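You operate a simulated robot arm through the tools that you are given. There is no shell and no other tool. Be economical: measure what you need, move in short steps, check, and stop when the job is done.

Carry out the task below with a simulated robot arm. There is one attempt and no reset: what you move stays moved.

TASK
Swap the clogged grey filter for the green one and start the suction unit.
Fine: grey filter onto the scrap bench; filter drawer shut and slide gate open before one press of the key.

Only the result counts: the job must be done as asked and must still hold three seconds after the hand-in. Knocking over, shifting, dropping, spilling or breaking anything else fails it.

THE ROBOT
A 6-joint arm with a two-finger parallel gripper on a trunk, on a base that drives. Base frame: it is fixed to the floor where the robot stands at the start and does not move with it; the origin is under the middle of the robot, x ahead of it, y to its left, z up. Units: m, degrees, N and s.
With the tool pointing down near the work surface it reaches from about 0.28 to 0.8 m from the robot's upright axis, wherever it stands. Its first joint turns from -166.0 to 166.0 degrees. Places, roughly: filter drawer [0.6, 0, 0.6]; scrap bench [0.7, -1.6, 0.9]; inside of the filter drawer [0.6, 0, 0.6]; slide gate [0.6, 0.1, 0.9]; suction key [0.6, -0.1, 0.9]; suction display [0.8, 0, 1]; suction unit [0.7, 0, 0.5]; hose run [-0.9, 0.9, 0.8]. Payload 3.91 kg.
Tool frame: the origin (TCP) lies between the finger pads and is the grasp point; the fingertips stand 0.03 m ahead of it; z points along the fingers, y is the line along which they close. The gripper opens to 0.11 m. The fingers are 0.02 m wide and 0.01 m thick; the gripper's body (0.048 by 0.112 m) begins 0.055 m behind the TCP.
Orientation is that of the tool frame in the base frame, as [roll, pitch, yaw] about the fixed x, y, z axes, in that order (R = Rz(yaw) Ry(pitch) Rx(roll)). With the fingers straight down and closing along the base's y, the tool's x points along the base's -x, its y along +y and its z along -z.

THE INTERFACE
- The arm moves only by the tool servo_tool. Its arguments are lists of equal length, an entry for each row: "translation": the shift along the base's x, y, z in units of 20 mm (1.0 is 20 mm), a list of three; "rotation": the turn, a rotation vector about the base's x, y, z in units of 8 degrees (1.0 is 8 degrees), a list of three; "hand": the finger opening in m, from 0 to 0.11. In form: {"translation": [[dx, dy, dz], ...], "rotation": [[rx, ry, rz], ...], "hand": [hand, ...]}. A call has 1 to 8 rows; each row shifts and turns the commanded pose from where the row before left it. A call with a number of a shift or a turn outside -1 to 1 is refused whole. Rows are played at 5 a second. More than 0.05 m and 8.6 degrees between two rows, or a gripper value outside its range, and nothing of the call is played. A pose out of reach is approached as far as the arm can. The call stops where the force on the tool passes 60 N (or 10 N more than at its start, if that is more) or the arm is blocked; 0.2 s more then pass. Each finger travels about 0.045 m/s and halts on what it meets, pressing with about 21 N; the grip force reading is that of the motor and also rises with nothing between the fingers. The clock runs only during rows and for 0.2 s after the last one: add rows that do not move to give the fingers time. The reply holds the time, the measured pose of the TCP, the force on the tool along the base axes, the opening and the grip force, in the units named above and with some noise.
- Cameras (640 x 400 px; columns grow to the right, rows downward): "scene" is now at [-0.0064, 0.1105, 1.5294]; the picture's right is [-0.37, -0.93, 0.00], its down [-0.74, 0.29, -0.61] and it looks along [0.57, -0.22, -0.79] (base axes); focal length 260 px, centre (320, 200). "wrist" rides on the gripper at [0.077, 0.007, -0.115] in the tool frame; the picture's right is [-0.09, 1.00, 0.00], its down [-0.80, -0.07, -0.59] and it looks along [-0.59, -0.05, 0.80] (tool axes); focal length 270 px, centre (320, 200).
- camera(camera): a new picture of that camera. The clock stands still meanwhile.
- slide_trunk(by): slides the trunk up (or, below 0, down) by that many m; the arm and the scene camera ride with it, the base frame stays. It gives what a move gives, with no picture.
- roll_base(legs): drives the robot by 1 to 6 legs, each [ahead, turn to the left] in m and degrees, along the robot's own axes; the way and the turn of a leg run together, so that a leg with both is an arc; at most 1.5 m and 180 degrees a leg. The arm and the cameras ride along, it lands a little off, and it stops where it bumps. It gives what a move gives.
- pan_tilt(pan, tilt): turns the head with the scene camera to pan (to the left, within 155 degrees either way) and tilt (down, from -29 to 69), counted from straight ahead of the robot. It gives what a move gives.
- point_at(camera, pixels): for up to 12 pixels [column, row] of the newest picture of that camera ("zoom" is the newest enlarged one), the place [x, y, z] in the base frame of the surface seen there, good to about 0.002 m. The clock stands still meanwhile.
- inspect(camera, box): a new picture of the part [left, top, right, bottom] of that camera's present view, enlarged. The clock stands still meanwhile.
- finish_job(): hands the job in; it is judged then, once.

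Work in short steps. Measure before you move; look again where a grasp or a placing could have gone wrong, and mend it. You have 80 turns and 68 pictures in all, those below and enlarged ones among them. Open the gripper and draw the arm clear of the work before you hand the job in, unless the task says otherwise; then end with one line.

The tools are called after "Emit:" as a command line: name --argument value ..., lists and objects as JSON in quotes. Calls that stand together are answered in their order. servo_tool: Moves the arm, as the interface text tells. Its arguments: {"type":"object","properties":{"translation":{"type":"array","items":{"type":"array","items":{"type":"number"}}},"rotation":{"type":"array","items":{"type":"array","items":{"type":"number"}}},"hand":{"type":"array","items":{"type":"number"}}},"required":["translation","rotation","hand"]} The other tools are called the same way: slide_trunk (by) slides the trunk up or down; roll_base (legs) drives the base; pan_tilt (pan, tilt) turns the head that bears the scene camera; camera (camera) takes a picture; point_at (camera, pixels) gives the place of the surface under pixels of a picture; inspect (camera, box) takes an enlarged picture of a part of a camera's view; finish_job () hands the job in.

At the start:

```text
clock: 0.0
eef_pos: [0.4639, 0.1044, 1.2026]
orientation: [180.0, 0.0, -179.8]
contact_force: [0.3, -0.2, 0.5]
width: 0.1098
grasp_force: 0.1
trunk travel left (down, up): [-0.5, 0.11]
robot x, y, heading: [0.0022, -0.0104, -0.1]
head pan, tilt: [-21.5, 52.4]
```

scene: 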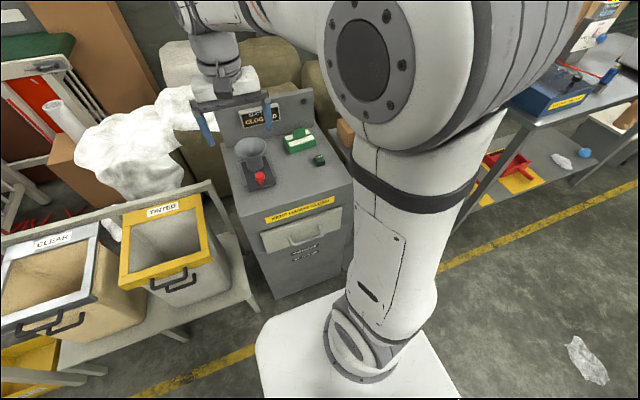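
wrist: 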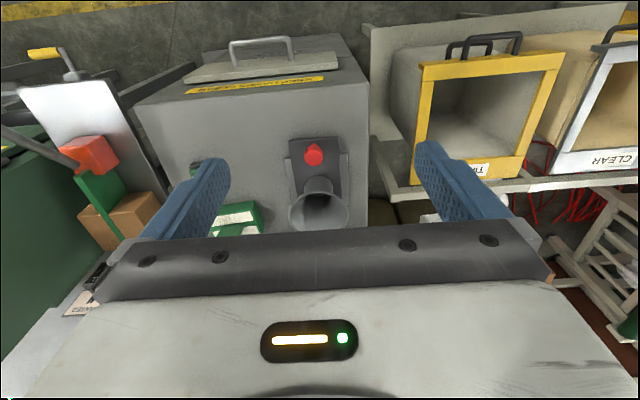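

The scene shows the suction unit with display (260,118), green filter (298,140), key (319,160), red-knob gate (258,178) and drawer (300,235). I enlarge it for detail.

Emit:
inspect --camera "scene" --box '[210, 80, 370, 300]'

Emit:
point_at --camera "scene" --pixels '[[298, 138], [319, 160], [259, 177], [250, 185], [300, 235], [300, 205], [240, 205], [345, 190], [260, 118], [290, 152], [311, 135]]'

```text
1.82 times, centred on (290, 190) of scene
```

zoom: 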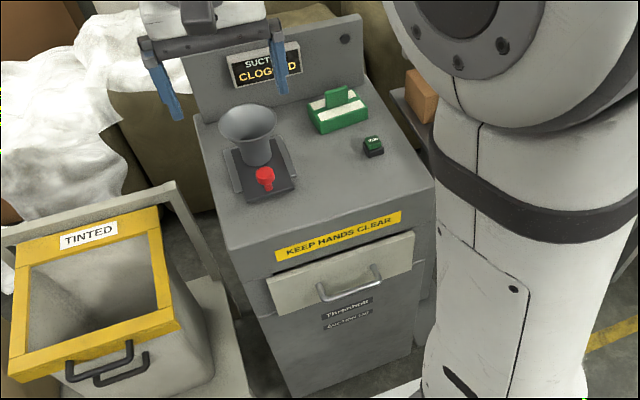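

```text
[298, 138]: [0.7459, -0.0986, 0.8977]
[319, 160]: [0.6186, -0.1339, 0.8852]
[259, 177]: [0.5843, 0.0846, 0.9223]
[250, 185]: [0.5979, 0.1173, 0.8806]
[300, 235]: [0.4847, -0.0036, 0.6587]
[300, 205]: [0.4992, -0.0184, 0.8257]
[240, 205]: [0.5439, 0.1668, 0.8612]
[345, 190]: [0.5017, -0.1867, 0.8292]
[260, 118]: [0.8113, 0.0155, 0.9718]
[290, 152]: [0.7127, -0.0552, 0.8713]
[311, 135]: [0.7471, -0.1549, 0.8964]
```

I need the drawer and gate details, so I measure on enlarged crops.

Emit:
inspect --camera "scene" --box '[250, 190, 350, 270]'

Emit:
point_at --camera "zoom" --pixels '[[250, 320], [290, 260], [330, 255], [390, 220], [320, 300], [340, 230], [420, 240], [100, 260], [90, 310], [570, 120], [560, 190], [330, 120]]'

Emit:
inspect --camera "scene" --box '[225, 110, 345, 200]'

```text
5.00 times, centred on (300, 230) of scene
```

zoom: 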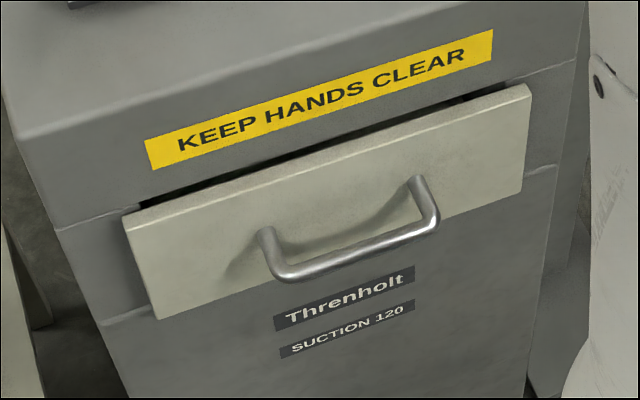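

```text
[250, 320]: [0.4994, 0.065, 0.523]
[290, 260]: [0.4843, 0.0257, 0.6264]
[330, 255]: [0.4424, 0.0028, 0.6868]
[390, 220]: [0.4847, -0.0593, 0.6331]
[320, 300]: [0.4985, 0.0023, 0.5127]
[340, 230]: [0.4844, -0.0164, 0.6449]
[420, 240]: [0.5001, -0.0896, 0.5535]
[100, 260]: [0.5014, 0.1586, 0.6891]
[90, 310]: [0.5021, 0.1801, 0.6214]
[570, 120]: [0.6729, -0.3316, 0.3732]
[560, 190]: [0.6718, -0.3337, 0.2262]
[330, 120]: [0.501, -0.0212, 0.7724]
```

```text
4.44 times, centred on (285, 155) of scene
```

zoom: 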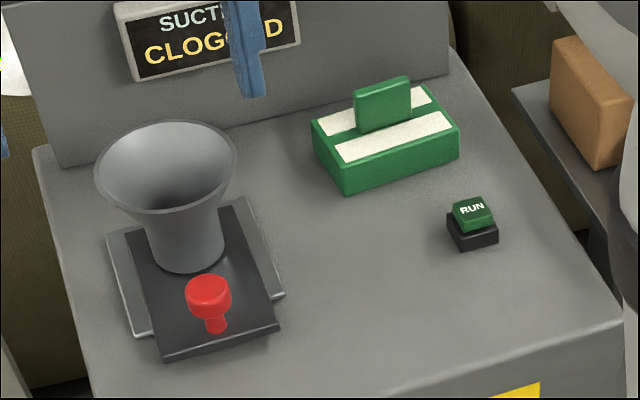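

Next I measure gate plate, rails, knob, funnel, key and green filter.

Emit:
point_at --camera "zoom" --pixels '[[210, 290], [215, 325], [165, 355], [278, 325], [145, 330], [280, 295], [112, 237], [243, 203], [135, 250], [160, 330], [185, 265], [250, 270]]'

Emit:
point_at --camera "zoom" --pixels '[[470, 210], [475, 240], [355, 90], [407, 80], [358, 125], [410, 110], [345, 190], [458, 152], [315, 125], [345, 170], [430, 90], [385, 100]]'

Emit:
point_at --camera "zoom" --pixels '[[100, 175], [235, 155], [165, 123], [175, 210], [160, 240], [215, 245], [500, 300], [350, 300]]'

```text
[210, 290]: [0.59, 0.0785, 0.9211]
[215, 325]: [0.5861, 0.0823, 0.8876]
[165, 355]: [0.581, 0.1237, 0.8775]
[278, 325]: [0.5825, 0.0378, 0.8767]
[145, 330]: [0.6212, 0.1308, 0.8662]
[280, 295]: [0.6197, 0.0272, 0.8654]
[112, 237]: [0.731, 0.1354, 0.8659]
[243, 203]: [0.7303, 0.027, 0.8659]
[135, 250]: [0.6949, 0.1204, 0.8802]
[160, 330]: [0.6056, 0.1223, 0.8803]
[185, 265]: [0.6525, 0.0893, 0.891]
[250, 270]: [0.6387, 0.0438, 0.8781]
```

```text
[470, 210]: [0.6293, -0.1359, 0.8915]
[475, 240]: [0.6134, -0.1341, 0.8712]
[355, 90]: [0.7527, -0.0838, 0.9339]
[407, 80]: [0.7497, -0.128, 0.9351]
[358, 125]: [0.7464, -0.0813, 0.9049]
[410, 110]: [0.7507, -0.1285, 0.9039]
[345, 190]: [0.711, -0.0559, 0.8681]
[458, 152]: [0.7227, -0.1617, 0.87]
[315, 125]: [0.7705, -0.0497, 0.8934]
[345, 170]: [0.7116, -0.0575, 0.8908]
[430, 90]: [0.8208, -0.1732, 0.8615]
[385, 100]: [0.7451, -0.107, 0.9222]
```

```text
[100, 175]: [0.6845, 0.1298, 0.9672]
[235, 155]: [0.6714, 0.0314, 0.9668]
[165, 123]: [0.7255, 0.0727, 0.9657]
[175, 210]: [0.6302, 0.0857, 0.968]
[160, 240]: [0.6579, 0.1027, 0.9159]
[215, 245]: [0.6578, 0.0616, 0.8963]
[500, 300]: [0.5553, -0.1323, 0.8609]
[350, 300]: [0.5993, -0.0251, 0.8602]
```

Unit geometry is clear: top z≈0.862, drawer bar at x≈0.442, z≈0.687, gate plate y≈0.08 sliding along x. Next I look toward the scrap bench and then behind the robot.

Emit:
pan_tilt --pan -75 --tilt 30

Emit:
camera --camera "scene"

Emit:
pan_tilt --pan 150 --tilt 45

Emit:
camera --camera "scene"

Emit:
pan_tilt --pan -150 --tilt 45

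Emit:
camera --camera "scene"

```text
clock: 1.2
eef_pos: [0.4634, 0.1044, 1.2024]
orientation: [-180.0, 0.1, -179.9]
contact_force: [-0.3, 0.6, 0.7]
width: 0.1101
grasp_force: 0.1
trunk travel left (down, up): [-0.5, 0.11]
robot x, y, heading: [0.0031, -0.0107, -0.2]
head pan, tilt: [-75.0, 30.0]
```

```text
62 pictures are left
```

scene: 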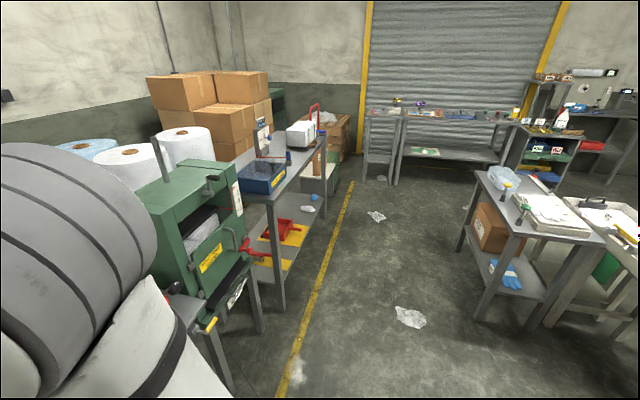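

```text
clock: 4.4
eef_pos: [0.4637, 0.1035, 1.2017]
orientation: [180.0, 0.0, -179.8]
contact_force: [-0.3, -1.0, 0.1]
width: 0.1101
grasp_force: 0.1
trunk travel left (down, up): [-0.5, 0.11]
robot x, y, heading: [0.0024, -0.0159, 0.1]
head pan, tilt: [150.0, 45.0]
```

```text
61 pictures are left
```

scene: 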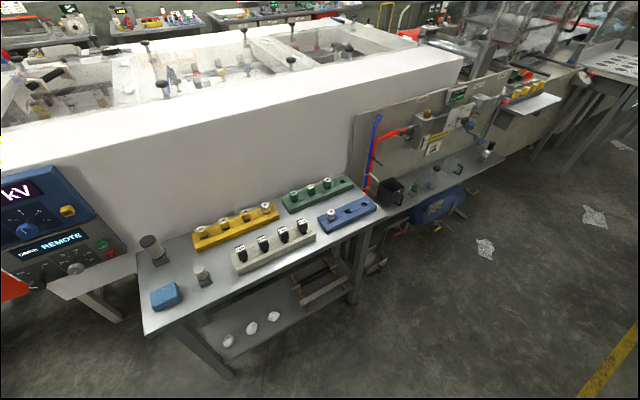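

```text
clock: 8.5
eef_pos: [0.4631, 0.1042, 1.2023]
orientation: [180.0, -0.1, -179.9]
contact_force: [-0.6, 0.2, 0.6]
width: 0.11
grasp_force: 0.2
trunk travel left (down, up): [-0.5, 0.11]
robot x, y, heading: [-0.0018, -0.0113, 0.0]
head pan, tilt: [-150.0, 45.0]
```

```text
60 pictures are left
```

scene: 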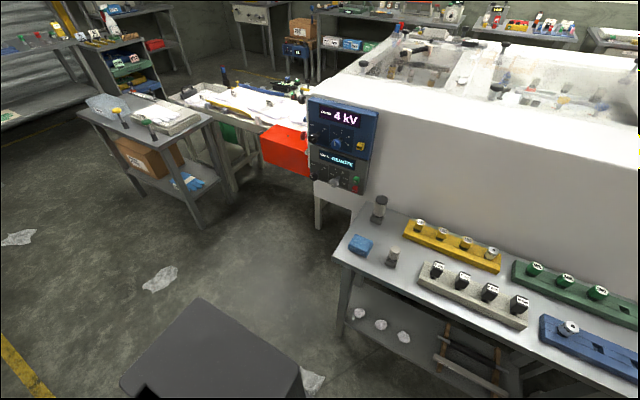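

There is a table behind; I measure its near edge, then turn to the scrap bench.

Emit:
point_at --camera "scene" --pixels '[[336, 255], [520, 330], [600, 368], [105, 118], [205, 165], [215, 350]]'

Emit:
pan_tilt --pan -65 --tilt 30

Emit:
inspect --camera "scene" --box '[240, 90, 460, 240]'

Emit:
point_at --camera "zoom" --pixels '[[100, 100], [200, 150], [250, 100], [150, 200], [300, 80], [350, 200], [200, 220], [280, 130], [320, 100], [80, 180], [220, 180], [120, 150]]'

```text
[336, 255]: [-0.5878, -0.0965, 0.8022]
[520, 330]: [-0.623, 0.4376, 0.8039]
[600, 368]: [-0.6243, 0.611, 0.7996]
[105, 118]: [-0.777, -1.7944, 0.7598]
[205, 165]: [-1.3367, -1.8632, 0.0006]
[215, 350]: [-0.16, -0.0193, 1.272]
```

```text
clock: 10.1
eef_pos: [0.4634, 0.1035, 1.2031]
orientation: [180.0, 0.0, -179.7]
contact_force: [-0.1, -0.1, -0.6]
width: 0.1103
grasp_force: 0.0
trunk travel left (down, up): [-0.5, 0.11]
robot x, y, heading: [0.0036, -0.0129, -0.1]
head pan, tilt: [-65.0, 30.0]
```

```text
2.67 times, centred on (350, 165) of scene
```

zoom: 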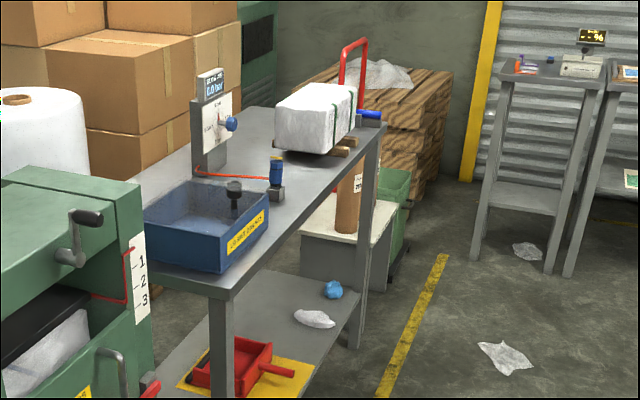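

```text
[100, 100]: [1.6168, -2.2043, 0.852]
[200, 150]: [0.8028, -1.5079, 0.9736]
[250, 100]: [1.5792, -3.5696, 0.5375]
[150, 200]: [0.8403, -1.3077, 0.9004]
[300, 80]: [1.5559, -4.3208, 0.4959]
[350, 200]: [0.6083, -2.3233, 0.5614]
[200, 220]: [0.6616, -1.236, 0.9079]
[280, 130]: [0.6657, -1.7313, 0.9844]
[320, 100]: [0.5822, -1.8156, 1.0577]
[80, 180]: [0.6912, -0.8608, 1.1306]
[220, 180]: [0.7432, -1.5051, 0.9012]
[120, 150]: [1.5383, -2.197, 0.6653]
```

The bench at y≈-1.25…-1.9 with the blue tray is the scrap bench. I enlarge it to read the tray's label and find its free area.

Emit:
inspect --camera "scene" --box '[285, 100, 385, 200]'

Emit:
point_at --camera "zoom" --pixels '[[200, 285], [330, 240], [330, 290], [200, 200], [300, 180], [350, 160], [380, 130], [330, 140], [280, 215], [260, 250], [400, 180], [150, 230]]'

```text
4.00 times, centred on (335, 150) of scene
```

zoom: 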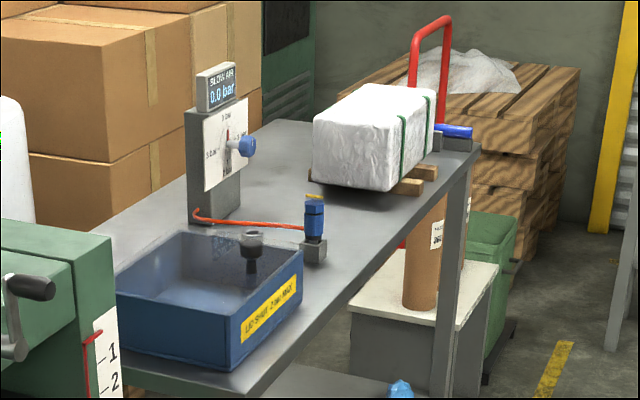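

```text
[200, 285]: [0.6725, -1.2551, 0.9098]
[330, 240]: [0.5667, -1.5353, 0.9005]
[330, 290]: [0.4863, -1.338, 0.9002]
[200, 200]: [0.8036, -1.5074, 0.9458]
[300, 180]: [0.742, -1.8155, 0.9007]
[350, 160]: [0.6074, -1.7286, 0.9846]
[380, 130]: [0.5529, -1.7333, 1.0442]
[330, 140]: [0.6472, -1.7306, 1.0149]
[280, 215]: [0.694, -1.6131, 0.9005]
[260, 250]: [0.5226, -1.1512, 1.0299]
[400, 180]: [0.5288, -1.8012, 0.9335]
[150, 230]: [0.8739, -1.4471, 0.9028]
```

The free bench spot is around (0.69,-1.61), top z 0.900. I point the head back at the unit, back off 0.15 m, and start turning the tool 90° so it closes along x.

Emit:
roll_base --legs '[[-0.15, 0]]'

Emit:
pan_tilt --pan -5 --tilt 50

Emit:
servo_tool --translation '[[0, 0, 0], [0, 0, 0], [0, 0, 0], [0, 0, 0], [0, 0, 0], [0, 0, 0], [0, 0, 0], [0, 0, 0]]' --rotation '[[0, 0, 1], [0, 0, 1], [0, 0, 1], [0, 0, 1], [0, 0, 1], [0, 0, 1], [0, 0, 1], [0, 0, 1]]' --hand '[0.05, 0.05, 0.05, 0.05, 0.05, 0.05, 0.05, 0.05]'

Emit:
servo_tool --translation '[[0, -1, -1], [0, -1, -1], [0, -1, -1], [0, -1, -1], [0, -1, -1], [0, 0, -1]]' --rotation '[[0, 0, 1], [0, 0, 1], [0, 0, 1], [0, 0, 0.25], [0, 0, 0], [0, 0, 0]]' --hand '[0.05, 0.05, 0.05, 0.05, 0.05, 0.05]'

```text
clock: 11.5
eef_pos: [0.3112, 0.1042, 1.2031]
orientation: [180.0, 0.1, -179.7]
contact_force: [-0.7, -0.8, 1.0]
width: 0.1098
grasp_force: 0.0
trunk travel left (down, up): [-0.5, 0.11]
robot x, y, heading: [-0.15, -0.01, 0.0]
head pan, tilt: [-65.0, 30.0]
```

```text
clock: 12.8
eef_pos: [0.3126, 0.1032, 1.2025]
orientation: [179.9, -0.1, -179.7]
contact_force: [0.5, -0.2, 0.0]
width: 0.1102
grasp_force: 0.2
trunk travel left (down, up): [-0.5, 0.11]
robot x, y, heading: [-0.1537, -0.0131, -0.1]
head pan, tilt: [-5.0, 50.0]
```

```text
clock: 14.6
eef_pos: [0.3132, 0.1037, 1.203]
orientation: [180.0, 0.0, -115.6]
contact_force: [0.0, -0.1, -0.2]
width: 0.05
grasp_force: 0.0
trunk travel left (down, up): [-0.5, 0.11]
robot x, y, heading: [-0.1517, -0.0092, -0.0]
head pan, tilt: [-5.0, 50.0]
```

```text
clock: 16.0
eef_pos: [0.3123, 0.003, 1.0828]
orientation: [-179.9, 0.1, -89.8]
contact_force: [-0.4, 0.3, 0.0]
width: 0.05
grasp_force: 0.0
trunk travel left (down, up): [-0.5, 0.11]
robot x, y, heading: [-0.1526, -0.0083, -0.0]
head pan, tilt: [-5.0, 50.0]
```

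The tool now closes along x. I lower it to above the bar, tilting 22° forward so the body clears the unit's face.

Emit:
servo_tool --translation '[[0.3, 0, -1], [0.3, 0, -1], [0.3, 0, -1], [0.3, 0, -1], [0.3, 0, -1], [0.3, 0, -1], [0.3, 0, -1], [0.3, 0, -1]]' --rotation '[[0, -0.7, 0], [0, -0.7, 0], [0, -0.7, 0], [0, -0.65, 0], [0, 0, 0], [0, 0, 0], [0, 0, 0], [0, 0, 0]]' --hand '[0.045, 0.045, 0.045, 0.045, 0.045, 0.045, 0.045, 0.045]'

Emit:
servo_tool --translation '[[0.3, 0, -1], [0.3, 0, -1], [0.3, 0, -1], [0.3, 0, -1], [0.3, 0, -1], [0.3, 0, -1], [0.3, 0, -1], [0.3, 0, -1]]' --rotation '[[0, 0, 0], [0, 0, 0], [0, 0, 0], [0, 0, 0], [0, 0, 0], [0, 0, 0], [0, 0, 0], [0, 0, 0]]' --hand '[0.045, 0.045, 0.045, 0.045, 0.045, 0.045, 0.045, 0.045]'

Emit:
camera --camera "wrist"

Emit:
camera --camera "scene"

```text
clock: 17.8
eef_pos: [0.3611, 0.0046, 0.922]
orientation: [-158.0, -0.2, -89.7]
contact_force: [0.3, 1.0, 1.0]
width: 0.045
grasp_force: 0.0
trunk travel left (down, up): [-0.5, 0.11]
robot x, y, heading: [-0.148, -0.0157, -0.3]
head pan, tilt: [-5.0, 50.0]
```

```text
clock: 19.6
eef_pos: [0.4009, 0.0091, 0.8218]
orientation: [-158.3, -0.8, -90.1]
contact_force: [-0.9, -0.4, -0.4]
width: 0.0448
grasp_force: 0.0
out of reach, approached as far as the arm can: row 1, 2, 3, 4, 5, 7, 8
trunk travel left (down, up): [-0.5, 0.11]
robot x, y, heading: [-0.1474, -0.0098, -0.2]
head pan, tilt: [-5.0, 50.0]
```

```text
57 pictures are left
```

wrist: 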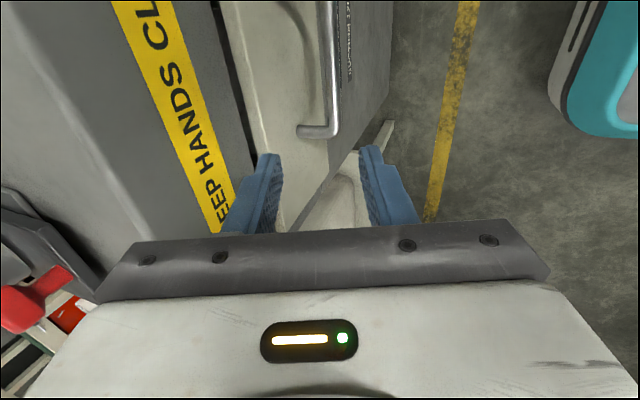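

```text
56 pictures are left
```

scene: 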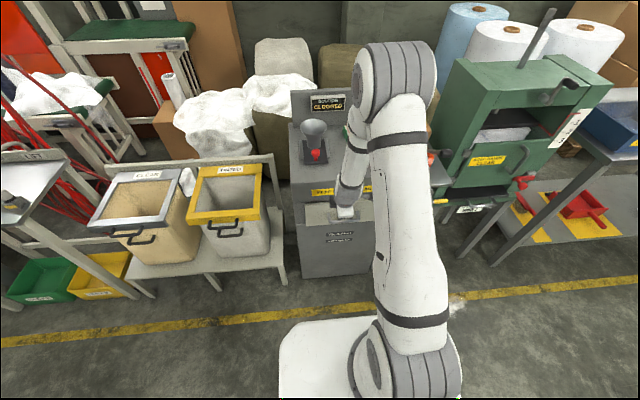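

The arm is out of reach that low, so the trunk must come down. I draw back and up first, then slide the trunk down 0.25 m.

Emit:
servo_tool --translation '[[-0.8, 0, 1], [-0.8, 0, 1], [-0.8, 0, 1], [-0.8, 0, 1], [-0.8, 0, 1], [0, 0, 1], [0, 0, 1], [0, 0, 1]]' --rotation '[[0, 0, 0], [0, 0, 0], [0, 0, 0], [0, 0, 0], [0, 0, 0], [0, 0, 0], [0, 0, 0], [0, 0, 0]]' --hand '[0.045, 0.045, 0.045, 0.045, 0.045, 0.045, 0.045, 0.045]'

Emit:
slide_trunk --by -0.25

Emit:
camera --camera "scene"

```text
clock: 21.4
eef_pos: [0.3202, 0.0039, 0.9694]
orientation: [-157.5, -1.7, -90.5]
contact_force: [-0.2, 0.6, -1.1]
width: 0.0451
grasp_force: 0.0
out of reach, approached as far as the arm can: row 6, 7, 8
trunk travel left (down, up): [-0.5, 0.11]
robot x, y, heading: [-0.1476, -0.0113, -0.1]
head pan, tilt: [-5.0, 50.0]
```

```text
clock: 24.0
eef_pos: [0.3212, 0.0034, 0.7181]
orientation: [-157.6, -1.8, -90.5]
contact_force: [0.1, 0.0, 0.0]
width: 0.045
grasp_force: 0.1
trunk travel left (down, up): [-0.25, 0.36]
robot x, y, heading: [-0.154, -0.0125, -0.2]
head pan, tilt: [-5.0, 50.0]
```

```text
55 pictures are left
```

scene: 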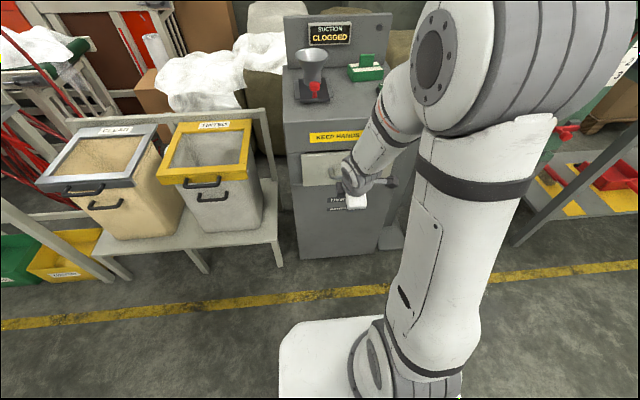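

Trunk lowered; TCP at (0.321,0.003,0.718). I go to the pre-grasp point (0.412, 0, 0.765) and look.

Emit:
servo_tool --translation '[[0, 0, 1], [0, 0, 1], [0.9, 0, 0.3], [0.9, 0, 0], [0.9, 0, 0], [0.9, 0, 0], [0.9, 0, 0], [0, 0, 0]]' --rotation '[[0, 0, 0], [0, 0, 0], [0, 0, 0], [0, 0, 0], [0, 0, 0], [0, 0, 0], [0, 0, 0], [0, 0, 0]]' --hand '[0.045, 0.045, 0.045, 0.045, 0.045, 0.045, 0.045, 0.045]'

Emit:
camera --camera "wrist"

Emit:
inspect --camera "scene" --box '[280, 110, 420, 230]'

```text
clock: 25.8
eef_pos: [0.4106, 0.0045, 0.7624]
orientation: [-157.7, -1.7, -90.5]
contact_force: [0.1, -0.9, -0.5]
width: 0.0447
grasp_force: 0.1
trunk travel left (down, up): [-0.25, 0.36]
robot x, y, heading: [-0.1524, -0.0143, -0.1]
head pan, tilt: [-5.0, 50.0]
```

```text
54 pictures are left
```

wrist: 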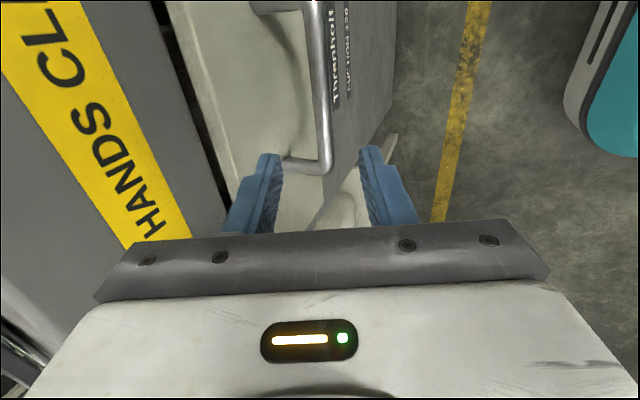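

```text
3.33 times, centred on (350, 170) of scene
```

zoom: 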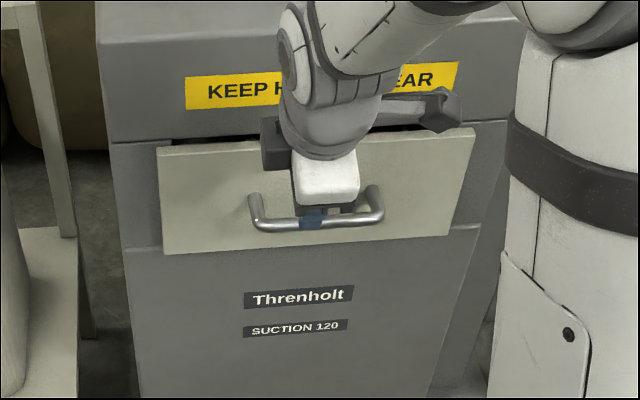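

The handle bar is visible at wrist (322,110); I measure it before going in.

Emit:
point_at --camera "wrist" --pixels '[[320, 60], [322, 110], [326, 150], [300, 163], [310, 5], [240, 100]]'

Emit:
point_at --camera "zoom" --pixels '[[280, 225], [350, 220], [255, 205], [372, 190], [320, 150], [200, 155]]'

```text
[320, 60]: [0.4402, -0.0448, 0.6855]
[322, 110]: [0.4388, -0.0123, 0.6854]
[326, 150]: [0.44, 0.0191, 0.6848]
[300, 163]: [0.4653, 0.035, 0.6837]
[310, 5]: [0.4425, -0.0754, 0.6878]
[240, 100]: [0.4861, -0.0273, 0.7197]
```

```text
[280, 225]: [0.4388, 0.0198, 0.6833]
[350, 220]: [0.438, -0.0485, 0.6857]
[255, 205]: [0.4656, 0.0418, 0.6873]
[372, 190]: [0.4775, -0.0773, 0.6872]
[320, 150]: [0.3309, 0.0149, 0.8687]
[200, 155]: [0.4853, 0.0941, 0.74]
```

Bar centre ≈(0.443,-0.02,0.683). I move in along the finger direction and close.

Emit:
servo_tool --translation '[[0, -1, 0], [0.4, 0, -0.97], [0.4, 0, -0.97], [0.4, 0, -0.97], [0.4, 0, -0.97], [0, 0, 0], [0, 0, 0], [0, 0, 0]]' --rotation '[[0, 0, 0], [0, 0, 0], [0, 0, 0], [0, 0, 0], [0, 0, 0], [0, 0, 0], [0, 0, 0], [0, 0, 0]]' --hand '[0.045, 0.045, 0.045, 0.045, 0.045, 0.045, 0, 0]'

Emit:
servo_tool --translation '[[0, 0, 0], [0, 0, 0]]' --rotation '[[0, 0, 0], [0, 0, 0]]' --hand '[0, 0]'

Emit:
camera --camera "wrist"

```text
clock: 27.6
eef_pos: [0.4403, -0.0161, 0.684]
orientation: [-157.8, -1.7, -90.6]
contact_force: [-13.3, 1.1, -4.7]
width: 0.0137
grasp_force: 23.6
trunk travel left (down, up): [-0.25, 0.36]
robot x, y, heading: [-0.1492, -0.0085, -0.1]
head pan, tilt: [-5.0, 50.0]
```

```text
clock: 28.2
eef_pos: [0.443, -0.0175, 0.6846]
orientation: [-157.7, -1.7, -90.6]
contact_force: [-23.0, 0.1, -10.2]
width: 0.0138
grasp_force: 44.7
trunk travel left (down, up): [-0.25, 0.36]
robot x, y, heading: [-0.1525, -0.0071, -0.1]
head pan, tilt: [-5.0, 50.0]
```

```text
52 pictures are left
```

wrist: 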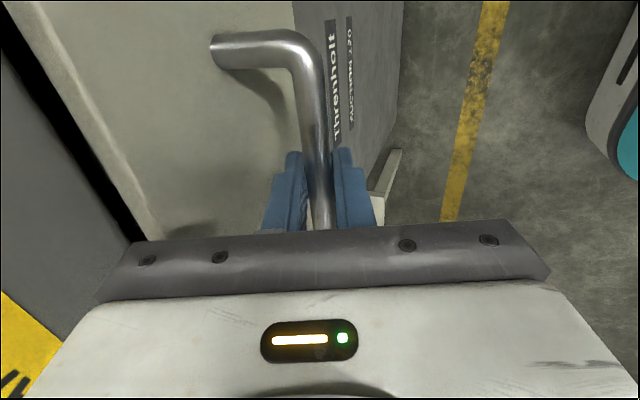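

The bar is gripped (width 0.0138). I pull the drawer toward -x slowly.

Emit:
servo_tool --translation '[[-0.5, 0, 0], [-0.7, 0, 0], [-0.7, 0, 0], [-0.7, 0, 0], [-0.7, 0, 0], [-0.7, 0, 0]]' --rotation '[[0, 0, 0], [0, 0, 0], [0, 0, 0], [0, 0, 0], [0, 0, 0], [0, 0, 0]]' --hand '[0, 0, 0, 0, 0, 0]'

Emit:
camera --camera "wrist"

```text
clock: 29.6
eef_pos: [0.3627, -0.0162, 0.6853]
orientation: [-157.6, -1.7, -90.7]
contact_force: [-2.0, -11.9, -18.6]
width: 0.0138
grasp_force: 45.6
trunk travel left (down, up): [-0.25, 0.36]
robot x, y, heading: [-0.155, -0.01, -0.3]
head pan, tilt: [-5.0, 50.0]
```

```text
51 pictures are left
```

wrist: 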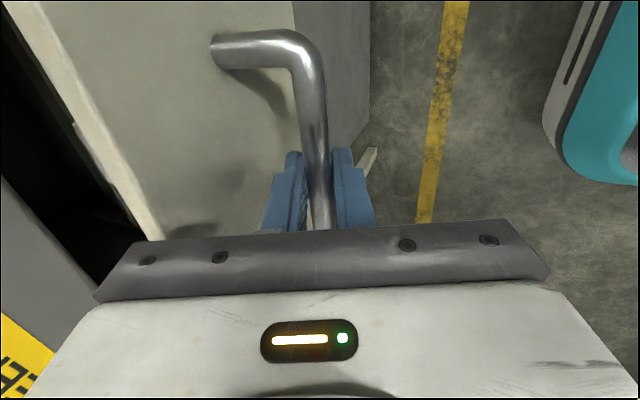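

The drawer opens freely (8 cm so far). I keep pulling until it stops.

Emit:
servo_tool --translation '[[-0.7, 0, 0], [-0.7, 0, 0], [-0.7, 0, 0], [-0.7, 0, 0], [-0.7, 0, 0], [-0.7, 0, 0], [-0.7, 0, 0]]' --rotation '[[0, 0, 0], [0, 0, 0], [0, 0, 0], [0, 0, 0], [0, 0, 0], [0, 0, 0], [0, 0, 0]]' --hand '[0, 0, 0, 0, 0, 0, 0]'

Emit:
camera --camera "scene"

```text
clock: 31.2
eef_pos: [0.2769, -0.0172, 0.6862]
orientation: [-158.0, -1.5, -90.4]
contact_force: [-1.0, -14.7, -36.7]
width: 0.0139
grasp_force: 45.0
out of reach, approached as far as the arm can: row 7
trunk travel left (down, up): [-0.25, 0.36]
robot x, y, heading: [-0.1522, -0.0116, -0.2]
head pan, tilt: [-5.0, 50.0]
```

```text
50 pictures are left
```

scene: 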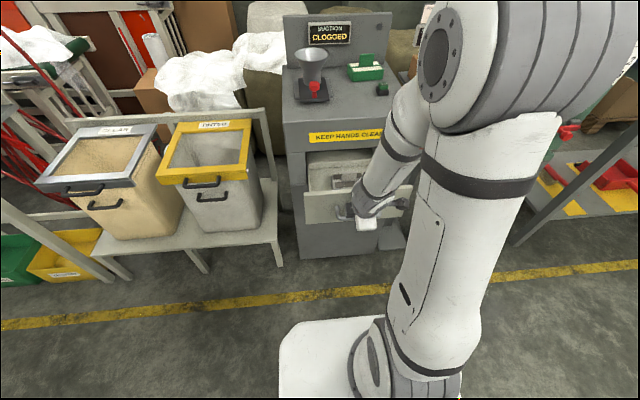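

Drawer is out about 0.166 m and the filter is visible at (345,182). I release, lift clear and look in from above.

Emit:
servo_tool --translation '[[0, 0, 0], [0, 0, 0], [0, 0, 0], [0, 0, 0.5], [0, 0, 1], [0, 0, 1], [0, 0, 1], [0, 0, 1]]' --rotation '[[0, 0, 0], [0, 0, 0], [0, 0, 0], [0, 0, 0], [0, 0, 0], [0, 0, 0], [0, 0, 0], [0, 0, 0]]' --hand '[0.04, 0.04, 0.04, 0.04, 0.04, 0.04, 0.04, 0.04]'

Emit:
servo_tool --translation '[[0, 0, 1], [0, 0, 1], [0, 0, 1], [0, 0, 1], [0, 0, 1], [0, 0, 1], [0, 0, 1], [0, 0, 1]]' --rotation '[[0, 0, 0], [0, 0, 0], [0, 0, 0], [0, 0, 0], [0, 0.7, 0], [0, 0.7, 0], [0, 0.7, 0], [0, 0.65, 0]]' --hand '[0.04, 0.04, 0.04, 0.04, 0.04, 0.04, 0.04, 0.04]'

Emit:
inspect --camera "scene" --box '[280, 110, 420, 230]'

Emit:
camera --camera "wrist"

```text
clock: 33.0
eef_pos: [0.2775, -0.0198, 0.7475]
orientation: [-157.6, -1.8, -90.5]
contact_force: [0.5, 0.2, -0.1]
width: 0.04
grasp_force: 0.0
out of reach, approached as far as the arm can: row 4, 5, 6
trunk travel left (down, up): [-0.25, 0.36]
robot x, y, heading: [-0.1504, -0.011, -0.3]
head pan, tilt: [-5.0, 50.0]
```

```text
clock: 34.8
eef_pos: [0.2774, -0.0225, 0.9073]
orientation: [-179.8, -1.7, -89.9]
contact_force: [-1.0, 0.9, 0.7]
width: 0.0399
grasp_force: 0.0
trunk travel left (down, up): [-0.25, 0.36]
robot x, y, heading: [-0.1519, -0.0125, 0.2]
head pan, tilt: [-5.0, 50.0]
```

```text
3.33 times, centred on (350, 170) of scene
```

zoom: 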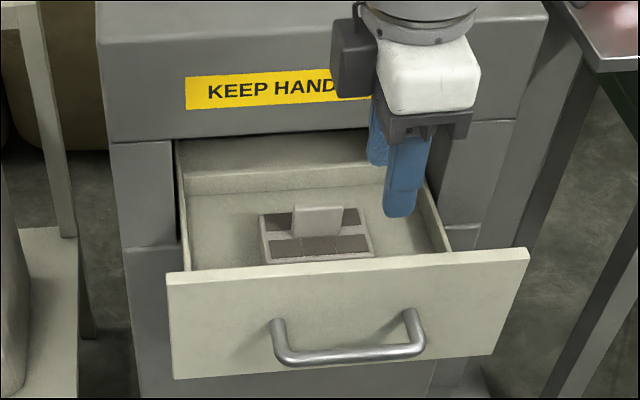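

```text
48 pictures are left
```

wrist: 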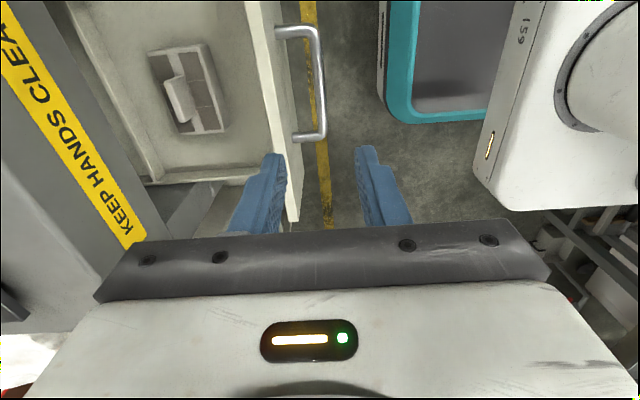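

The grey filter sits with its tab at zoom (317,220). I measure tab, body and drawer.

Emit:
point_at --camera "zoom" --pixels '[[297, 210], [338, 210], [296, 232], [340, 230], [318, 220], [268, 262], [372, 250], [262, 218], [357, 210], [320, 245], [210, 230], [400, 235]]'

Emit:
point_at --camera "wrist" --pixels '[[180, 97], [186, 97], [168, 80], [180, 118], [150, 55], [205, 45], [180, 130], [225, 130], [210, 90], [115, 50], [230, 40], [270, 100]]'

```text
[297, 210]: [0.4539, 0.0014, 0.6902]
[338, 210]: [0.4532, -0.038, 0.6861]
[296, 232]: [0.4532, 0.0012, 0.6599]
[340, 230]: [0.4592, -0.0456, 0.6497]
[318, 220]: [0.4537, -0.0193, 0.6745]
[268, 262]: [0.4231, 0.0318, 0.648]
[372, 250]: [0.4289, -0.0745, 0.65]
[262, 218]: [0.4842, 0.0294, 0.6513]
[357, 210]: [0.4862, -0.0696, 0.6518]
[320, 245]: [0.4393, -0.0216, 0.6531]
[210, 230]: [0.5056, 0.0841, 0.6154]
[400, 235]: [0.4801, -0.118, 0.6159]
```

```text
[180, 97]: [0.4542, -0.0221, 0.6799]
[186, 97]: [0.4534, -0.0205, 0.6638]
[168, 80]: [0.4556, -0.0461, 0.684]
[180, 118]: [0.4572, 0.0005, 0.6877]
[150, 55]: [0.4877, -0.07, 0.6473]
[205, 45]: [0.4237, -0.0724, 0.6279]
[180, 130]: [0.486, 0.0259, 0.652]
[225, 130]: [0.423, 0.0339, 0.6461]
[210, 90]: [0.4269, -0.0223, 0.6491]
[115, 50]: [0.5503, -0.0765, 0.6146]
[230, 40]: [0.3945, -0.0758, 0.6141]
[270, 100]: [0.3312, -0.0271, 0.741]
```

Grey tab: x≈0.458, y 0.002…-0.044, top z 0.69. I'll grip it by its y edges with the tool tilted 16° forward so the wrist clears the unit's face; first I turn back to yaw 180 and tilt.

Emit:
servo_tool --translation '[[0, 0, 0], [0, 0, 0], [0, 0, 0], [0, 0, 0], [0, 0, 0], [0, 0, 0], [0, 0, 0], [0, 0, 0]]' --rotation '[[0.2, 0, -0.9], [0, 0, -1], [0, 0, -1], [0, 0, -1], [0, 0, -1], [0, 0, -1], [0, 0, -1], [0, 0, -1]]' --hand '[0.075, 0.075, 0.075, 0.075, 0.075, 0.075, 0.075, 0.075]'

Emit:
servo_tool --translation '[[0.9, 0, 0], [0.9, 0, 0], [0.9, 0, 0], [0.9, 0, 0], [0.9, 0, 0], [0.9, 0, -0.5], [0.9, 0, -1], [0.9, 0, -1]]' --rotation '[[0, 0, -1], [0, 0, -1], [0, 0, -1], [0, 0, -0.35], [0, -0.5, 0], [0, -0.5, 0], [0, -0.5, 0], [0, -0.5, 0]]' --hand '[0.075, 0.075, 0.075, 0.075, 0.075, 0.075, 0.075, 0.075]'

Emit:
camera --camera "wrist"

```text
clock: 36.6
eef_pos: [0.278, -0.0216, 0.9073]
orientation: [-179.7, -0.2, -153.1]
contact_force: [0.3, -0.2, 0.5]
width: 0.075
grasp_force: 0.0
trunk travel left (down, up): [-0.25, 0.36]
robot x, y, heading: [-0.1491, -0.0098, -0.4]
head pan, tilt: [-5.0, 50.0]
```

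```text
clock: 38.4
eef_pos: [0.4212, -0.0211, 0.857]
orientation: [-179.6, 15.9, -179.9]
contact_force: [0.4, 0.0, -0.7]
width: 0.0751
grasp_force: 0.0
trunk travel left (down, up): [-0.25, 0.36]
robot x, y, heading: [-0.1529, -0.0089, -0.1]
head pan, tilt: [-5.0, 50.0]
```

```text
47 pictures are left
```

wrist: 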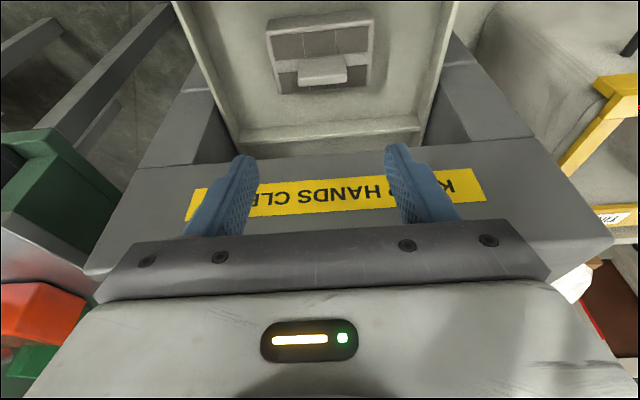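

Aligned over the filter (tab at wrist (322,72)). I descend to the tab in one go, short of touching the body.

Emit:
servo_tool --translation '[[0.2, 0, -1], [0.2, 0, -1], [0.2, 0, -1], [0.2, 0, -1], [0.2, 0, -1], [0.2, 0, -1], [0.2, 0, -0.7], [0, 0, 0]]' --rotation '[[0, 0, 0], [0, 0, 0], [0, 0, 0], [0, 0, 0], [0, 0, 0], [0, 0, 0], [0, 0, 0], [0, 0, 0]]' --hand '[0.075, 0.075, 0.075, 0.075, 0.075, 0.075, 0.075, 0.075]'

Emit:
camera --camera "wrist"

Emit:
inspect --camera "scene" --box '[280, 110, 420, 230]'

```text
clock: 40.2
eef_pos: [0.4514, -0.0204, 0.7236]
orientation: [-179.6, 15.8, -179.9]
contact_force: [0.4, 0.4, 0.3]
width: 0.0748
grasp_force: 0.1
trunk travel left (down, up): [-0.25, 0.36]
robot x, y, heading: [-0.1511, -0.0103, -0.0]
head pan, tilt: [-5.0, 50.0]
```

```text
46 pictures are left
```

wrist: 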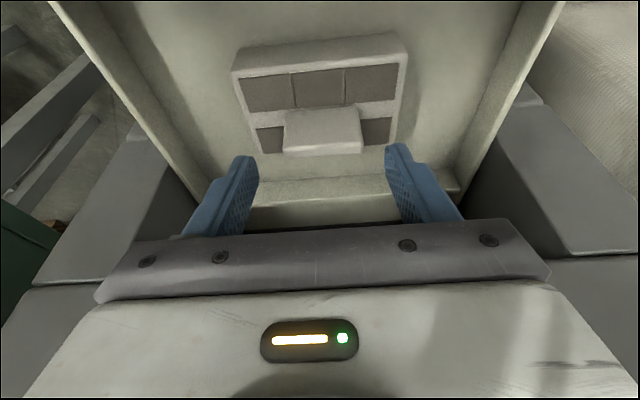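

```text
3.33 times, centred on (350, 170) of scene
```

zoom: 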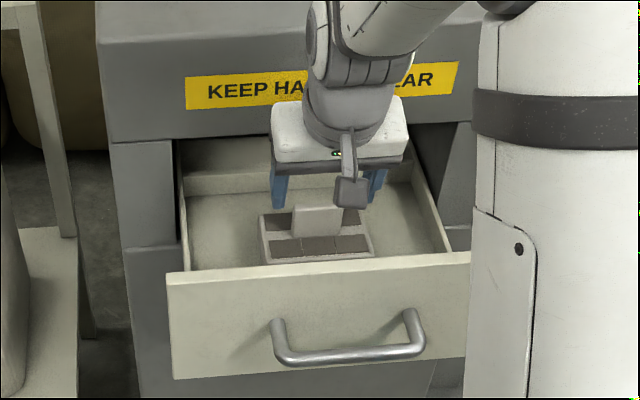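

I re-measure the tab from this close view before the final descent.

Emit:
point_at --camera "wrist" --pixels '[[286, 150], [360, 148], [322, 147], [322, 153], [322, 112], [322, 130], [250, 130], [380, 130]]'

```text
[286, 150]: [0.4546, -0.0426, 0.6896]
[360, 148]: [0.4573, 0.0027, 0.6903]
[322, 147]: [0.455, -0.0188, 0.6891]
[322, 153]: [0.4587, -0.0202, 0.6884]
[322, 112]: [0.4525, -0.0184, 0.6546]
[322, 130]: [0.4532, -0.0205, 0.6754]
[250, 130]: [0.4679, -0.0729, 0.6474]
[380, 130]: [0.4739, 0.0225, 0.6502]
```

Tab confirmed at x≈0.457, y≈-0.020. Descend 37 mm and close.

Emit:
servo_tool --translation '[[0.1, 0, -0.9], [0.05, 0, -0.9], [0, 0, 0], [0, 0, 0], [0, 0, 0], [0, 0, 0], [0, 0, 0]]' --rotation '[[0, 0, 0], [0, 0, 0], [0, 0, 0], [0, 0, 0], [0, 0, 0], [0, 0, 0], [0, 0, 0]]' --hand '[0.075, 0.075, 0.075, 0.02, 0.02, 0.02, 0.02]'

Emit:
camera --camera "wrist"

```text
clock: 41.8
eef_pos: [0.4535, -0.0211, 0.6869]
orientation: [-179.7, 15.8, -179.9]
contact_force: [-0.5, 1.1, 0.5]
width: 0.0495
grasp_force: 20.5
trunk travel left (down, up): [-0.25, 0.36]
robot x, y, heading: [-0.1539, -0.0068, -0.2]
head pan, tilt: [-5.0, 50.0]
```

```text
44 pictures are left
```

wrist: 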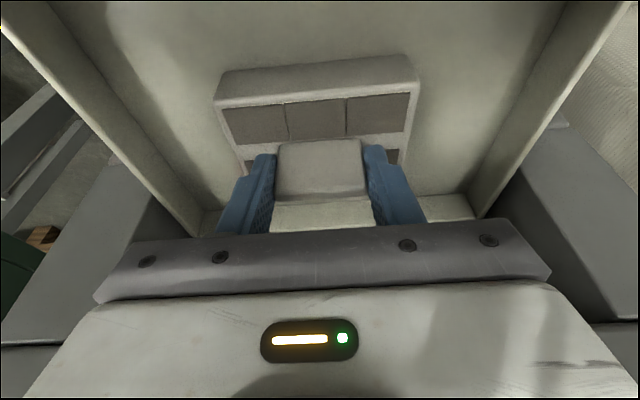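

Gripped (0.0495 m, 20 N). I lift straight up with a slight retreat.

Emit:
servo_tool --translation '[[0, 0, 0.5], [0, 0, 1], [0, 0, 1], [-0.2, 0, 1], [-0.3, 0, 1], [-0.3, 0, 1], [-0.3, 0, 1], [-0.3, 0, 1]]' --rotation '[[0, 0, 0], [0, 0, 0], [0, 0, 0], [0, 0, 0], [0, 0, 0], [0, 0, 0], [0, 0, 0], [0, 0, 0]]' --hand '[0.02, 0.02, 0.02, 0.02, 0.02, 0.02, 0.02, 0.02]'

Emit:
camera --camera "scene"

```text
clock: 43.6
eef_pos: [0.4263, -0.0205, 0.8387]
orientation: [-179.6, 16.0, -179.9]
contact_force: [-0.2, -0.2, -1.8]
width: 0.0498
grasp_force: 21.4
trunk travel left (down, up): [-0.25, 0.36]
robot x, y, heading: [-0.1517, -0.0093, -0.0]
head pan, tilt: [-5.0, 50.0]
```

```text
43 pictures are left
```

scene: 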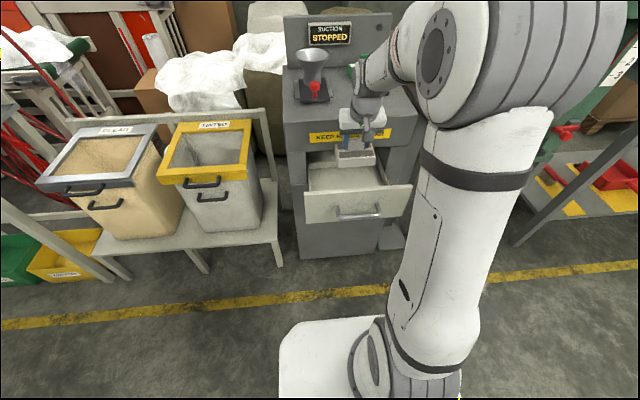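

The display now says STOPPED. I measure the base's front corners to plan driving, pull back and raise the trunk.

Emit:
point_at --camera "scene" --pixels '[[282, 325], [300, 322], [360, 318], [282, 390], [335, 345]]'

Emit:
servo_tool --translation '[[-0.8, 0, 1], [-0.8, 0, 1], [-0.8, 0, 1], [-0.8, 0, 1], [-0.8, 0, 1], [-0.8, 0, 0.5], [-0.8, 0, 0]]' --rotation '[[0, 0, 0], [0, 0, 0], [0, 0, 0], [0, 0, 0], [0, 0, 0], [0, 0, 0], [0, 0, 0]]' --hand '[0.02, 0.02, 0.02, 0.02, 0.02, 0.02, 0.02]'

Emit:
slide_trunk --by 0.25

```text
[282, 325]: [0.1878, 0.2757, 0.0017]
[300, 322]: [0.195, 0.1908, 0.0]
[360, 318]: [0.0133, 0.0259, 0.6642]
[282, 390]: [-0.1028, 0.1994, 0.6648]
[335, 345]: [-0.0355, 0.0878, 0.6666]
```

```text
clock: 45.2
eef_pos: [0.3126, -0.0216, 0.946]
orientation: [-179.6, 15.8, -179.9]
contact_force: [0.6, -0.9, -2.0]
width: 0.0497
grasp_force: 21.0
trunk travel left (down, up): [-0.25, 0.36]
robot x, y, heading: [-0.1491, -0.0117, -0.1]
head pan, tilt: [-5.0, 50.0]
```

```text
clock: 47.8
eef_pos: [0.3126, -0.021, 1.1966]
orientation: [-179.6, 15.8, -179.9]
contact_force: [0.6, 0.4, -0.9]
width: 0.0496
grasp_force: 21.3
trunk travel left (down, up): [-0.5, 0.11]
robot x, y, heading: [-0.1505, -0.0093, -0.2]
head pan, tilt: [-5.0, 50.0]
```

The pedestal is about ±0.2 m, so there's room. I turn right, drive 1.58 m along the aisle, turn back left.

Emit:
roll_base --legs '[[0, -90], [1.5, 0], [0.1, 0], [0, 90]]'

Emit:
pan_tilt --pan 20 --tilt 40

Emit:
camera --camera "scene"

```text
clock: 63.7
eef_pos: [0.3156, -1.6307, 1.1971]
orientation: [-179.7, 15.8, -179.1]
contact_force: [-0.2, -1.4, -1.6]
width: 0.0496
grasp_force: 20.9
trunk travel left (down, up): [-0.5, 0.11]
robot x, y, heading: [-0.1467, -1.6363, 0.5]
head pan, tilt: [-5.0, 50.0]
```

```text
clock: 64.5
eef_pos: [0.3167, -1.6285, 1.1969]
orientation: [-179.6, 15.8, -179.0]
contact_force: [-0.6, 0.6, -1.7]
width: 0.0497
grasp_force: 21.2
trunk travel left (down, up): [-0.5, 0.11]
robot x, y, heading: [-0.1468, -1.6317, 0.3]
head pan, tilt: [20.0, 40.0]
```

```text
42 pictures are left
```

scene: 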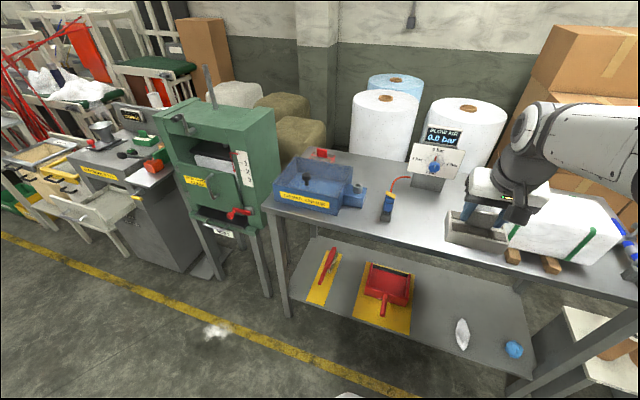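

At (-0.147,-1.63). I measure the free area between the valve (388,205) and the foam block (540,230).

Emit:
point_at --camera "scene" --pixels '[[388, 218], [400, 185], [430, 185], [440, 205], [425, 225], [410, 240], [520, 245], [510, 205], [512, 258], [350, 215], [470, 260], [560, 270]]'

```text
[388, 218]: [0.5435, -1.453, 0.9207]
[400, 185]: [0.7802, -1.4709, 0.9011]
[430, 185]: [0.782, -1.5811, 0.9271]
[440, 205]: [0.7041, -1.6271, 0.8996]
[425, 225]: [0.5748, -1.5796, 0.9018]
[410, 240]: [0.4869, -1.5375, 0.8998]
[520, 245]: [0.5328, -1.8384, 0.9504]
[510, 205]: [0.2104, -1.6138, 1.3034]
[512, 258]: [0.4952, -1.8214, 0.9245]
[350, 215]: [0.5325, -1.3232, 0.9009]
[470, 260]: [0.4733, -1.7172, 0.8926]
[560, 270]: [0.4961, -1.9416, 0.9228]
```

A free spot at (0.60,-1.61) has ≥0.1 m all round. I roll forward 0.13 m and bring the filter over it.

Emit:
roll_base --legs '[[0.13, 0]]'

Emit:
servo_tool --translation '[[0.9, 0.1, 0], [0.9, 0.1, 0], [0.9, 0.1, 0], [0.9, 0.1, 0], [0.9, 0.1, -0.6], [0.9, 0.1, -1], [0.9, 0.1, -1], [0.9, 0.1, -1]]' --rotation '[[0, 0, 0], [0, 0, 0], [0, 0, 0], [0, 0, 0], [0, 0, 0], [0, 0, 0], [0, 0, 0], [0, 0, 0]]' --hand '[0.02, 0.02, 0.02, 0.02, 0.02, 0.02, 0.02, 0.02]'

Emit:
camera --camera "scene"

```text
clock: 65.8
eef_pos: [0.4462, -1.6302, 1.1968]
orientation: [-179.6, 15.8, -179.3]
contact_force: [0.8, -0.1, -1.8]
width: 0.0498
grasp_force: 20.4
trunk travel left (down, up): [-0.5, 0.11]
robot x, y, heading: [-0.0185, -1.6314, 0.2]
head pan, tilt: [20.0, 40.0]
```

```text
clock: 67.6
eef_pos: [0.5899, -1.6123, 1.1243]
orientation: [-179.5, 15.8, -179.0]
contact_force: [-0.4, 0.3, -1.0]
width: 0.0497
grasp_force: 21.0
trunk travel left (down, up): [-0.5, 0.11]
robot x, y, heading: [-0.021, -1.6334, 0.2]
head pan, tilt: [20.0, 40.0]
```

```text
41 pictures are left
```

scene: 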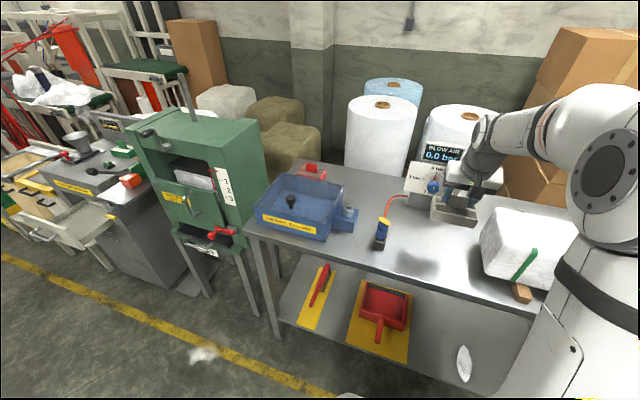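

Above the spot. I descend to just over contact height (~0.980).

Emit:
servo_tool --translation '[[0, 0, -1], [0, 0, -1], [0, 0, -1], [0, 0, -1], [0, 0, -1], [0, 0, -1], [0, 0, -1], [0, 0, -0.2]]' --rotation '[[0, 0, 0], [0, 0, 0], [0, 0, 0], [0, 0, 0], [0, 0, 0], [0, 0, 0], [0, 0, 0], [0, 0, 0]]' --hand '[0.02, 0.02, 0.02, 0.02, 0.02, 0.02, 0.02, 0.02]'

Emit:
inspect --camera "scene" --box '[380, 140, 540, 260]'

```text
clock: 69.4
eef_pos: [0.5894, -1.614, 0.9804]
orientation: [-179.6, 15.7, -179.1]
contact_force: [-0.4, -0.2, -1.6]
width: 0.0496
grasp_force: 21.2
trunk travel left (down, up): [-0.5, 0.11]
robot x, y, heading: [-0.0168, -1.6371, 0.4]
head pan, tilt: [20.0, 40.0]
```

```text
3.33 times, centred on (460, 200) of scene
```

zoom: 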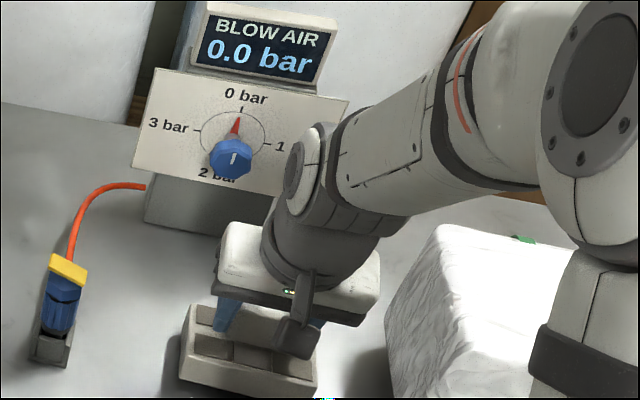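

The filter hovers about 6 mm above the bench, clear of the gauge and foam. I lower until contact.

Emit:
servo_tool --translation '[[0, 0, -0.2], [0, 0, -0.1], [0, 0, -0.07], [0, 0, 0]]' --rotation '[[0, 0, 0], [0, 0, 0], [0, 0, 0], [0, 0, 0]]' --hand '[0.02, 0.02, 0.02, 0.02]'

```text
clock: 70.4
eef_pos: [0.5895, -1.613, 0.9728]
orientation: [-179.6, 15.8, -179.2]
contact_force: [-0.4, -0.4, -0.9]
width: 0.05
grasp_force: 20.9
trunk travel left (down, up): [-0.5, 0.11]
robot x, y, heading: [-0.0194, -1.6326, 0.2]
head pan, tilt: [20.0, 40.0]
```

Emit:
servo_tool --translation '[[0, 0, -0.08], [0, 0, 0], [0, 0, 0]]' --rotation '[[0, 0, 0], [0, 0, 0], [0, 0, 0]]' --hand '[0.02, 0.02, 0.02]'

```text
clock: 71.2
eef_pos: [0.5901, -1.6122, 0.9738]
orientation: [-179.6, 15.9, -179.3]
contact_force: [-0.1, 0.6, 1.9]
width: 0.0498
grasp_force: 21.3
trunk travel left (down, up): [-0.5, 0.11]
robot x, y, heading: [-0.0195, -1.6335, 0.1]
head pan, tilt: [20.0, 40.0]
```

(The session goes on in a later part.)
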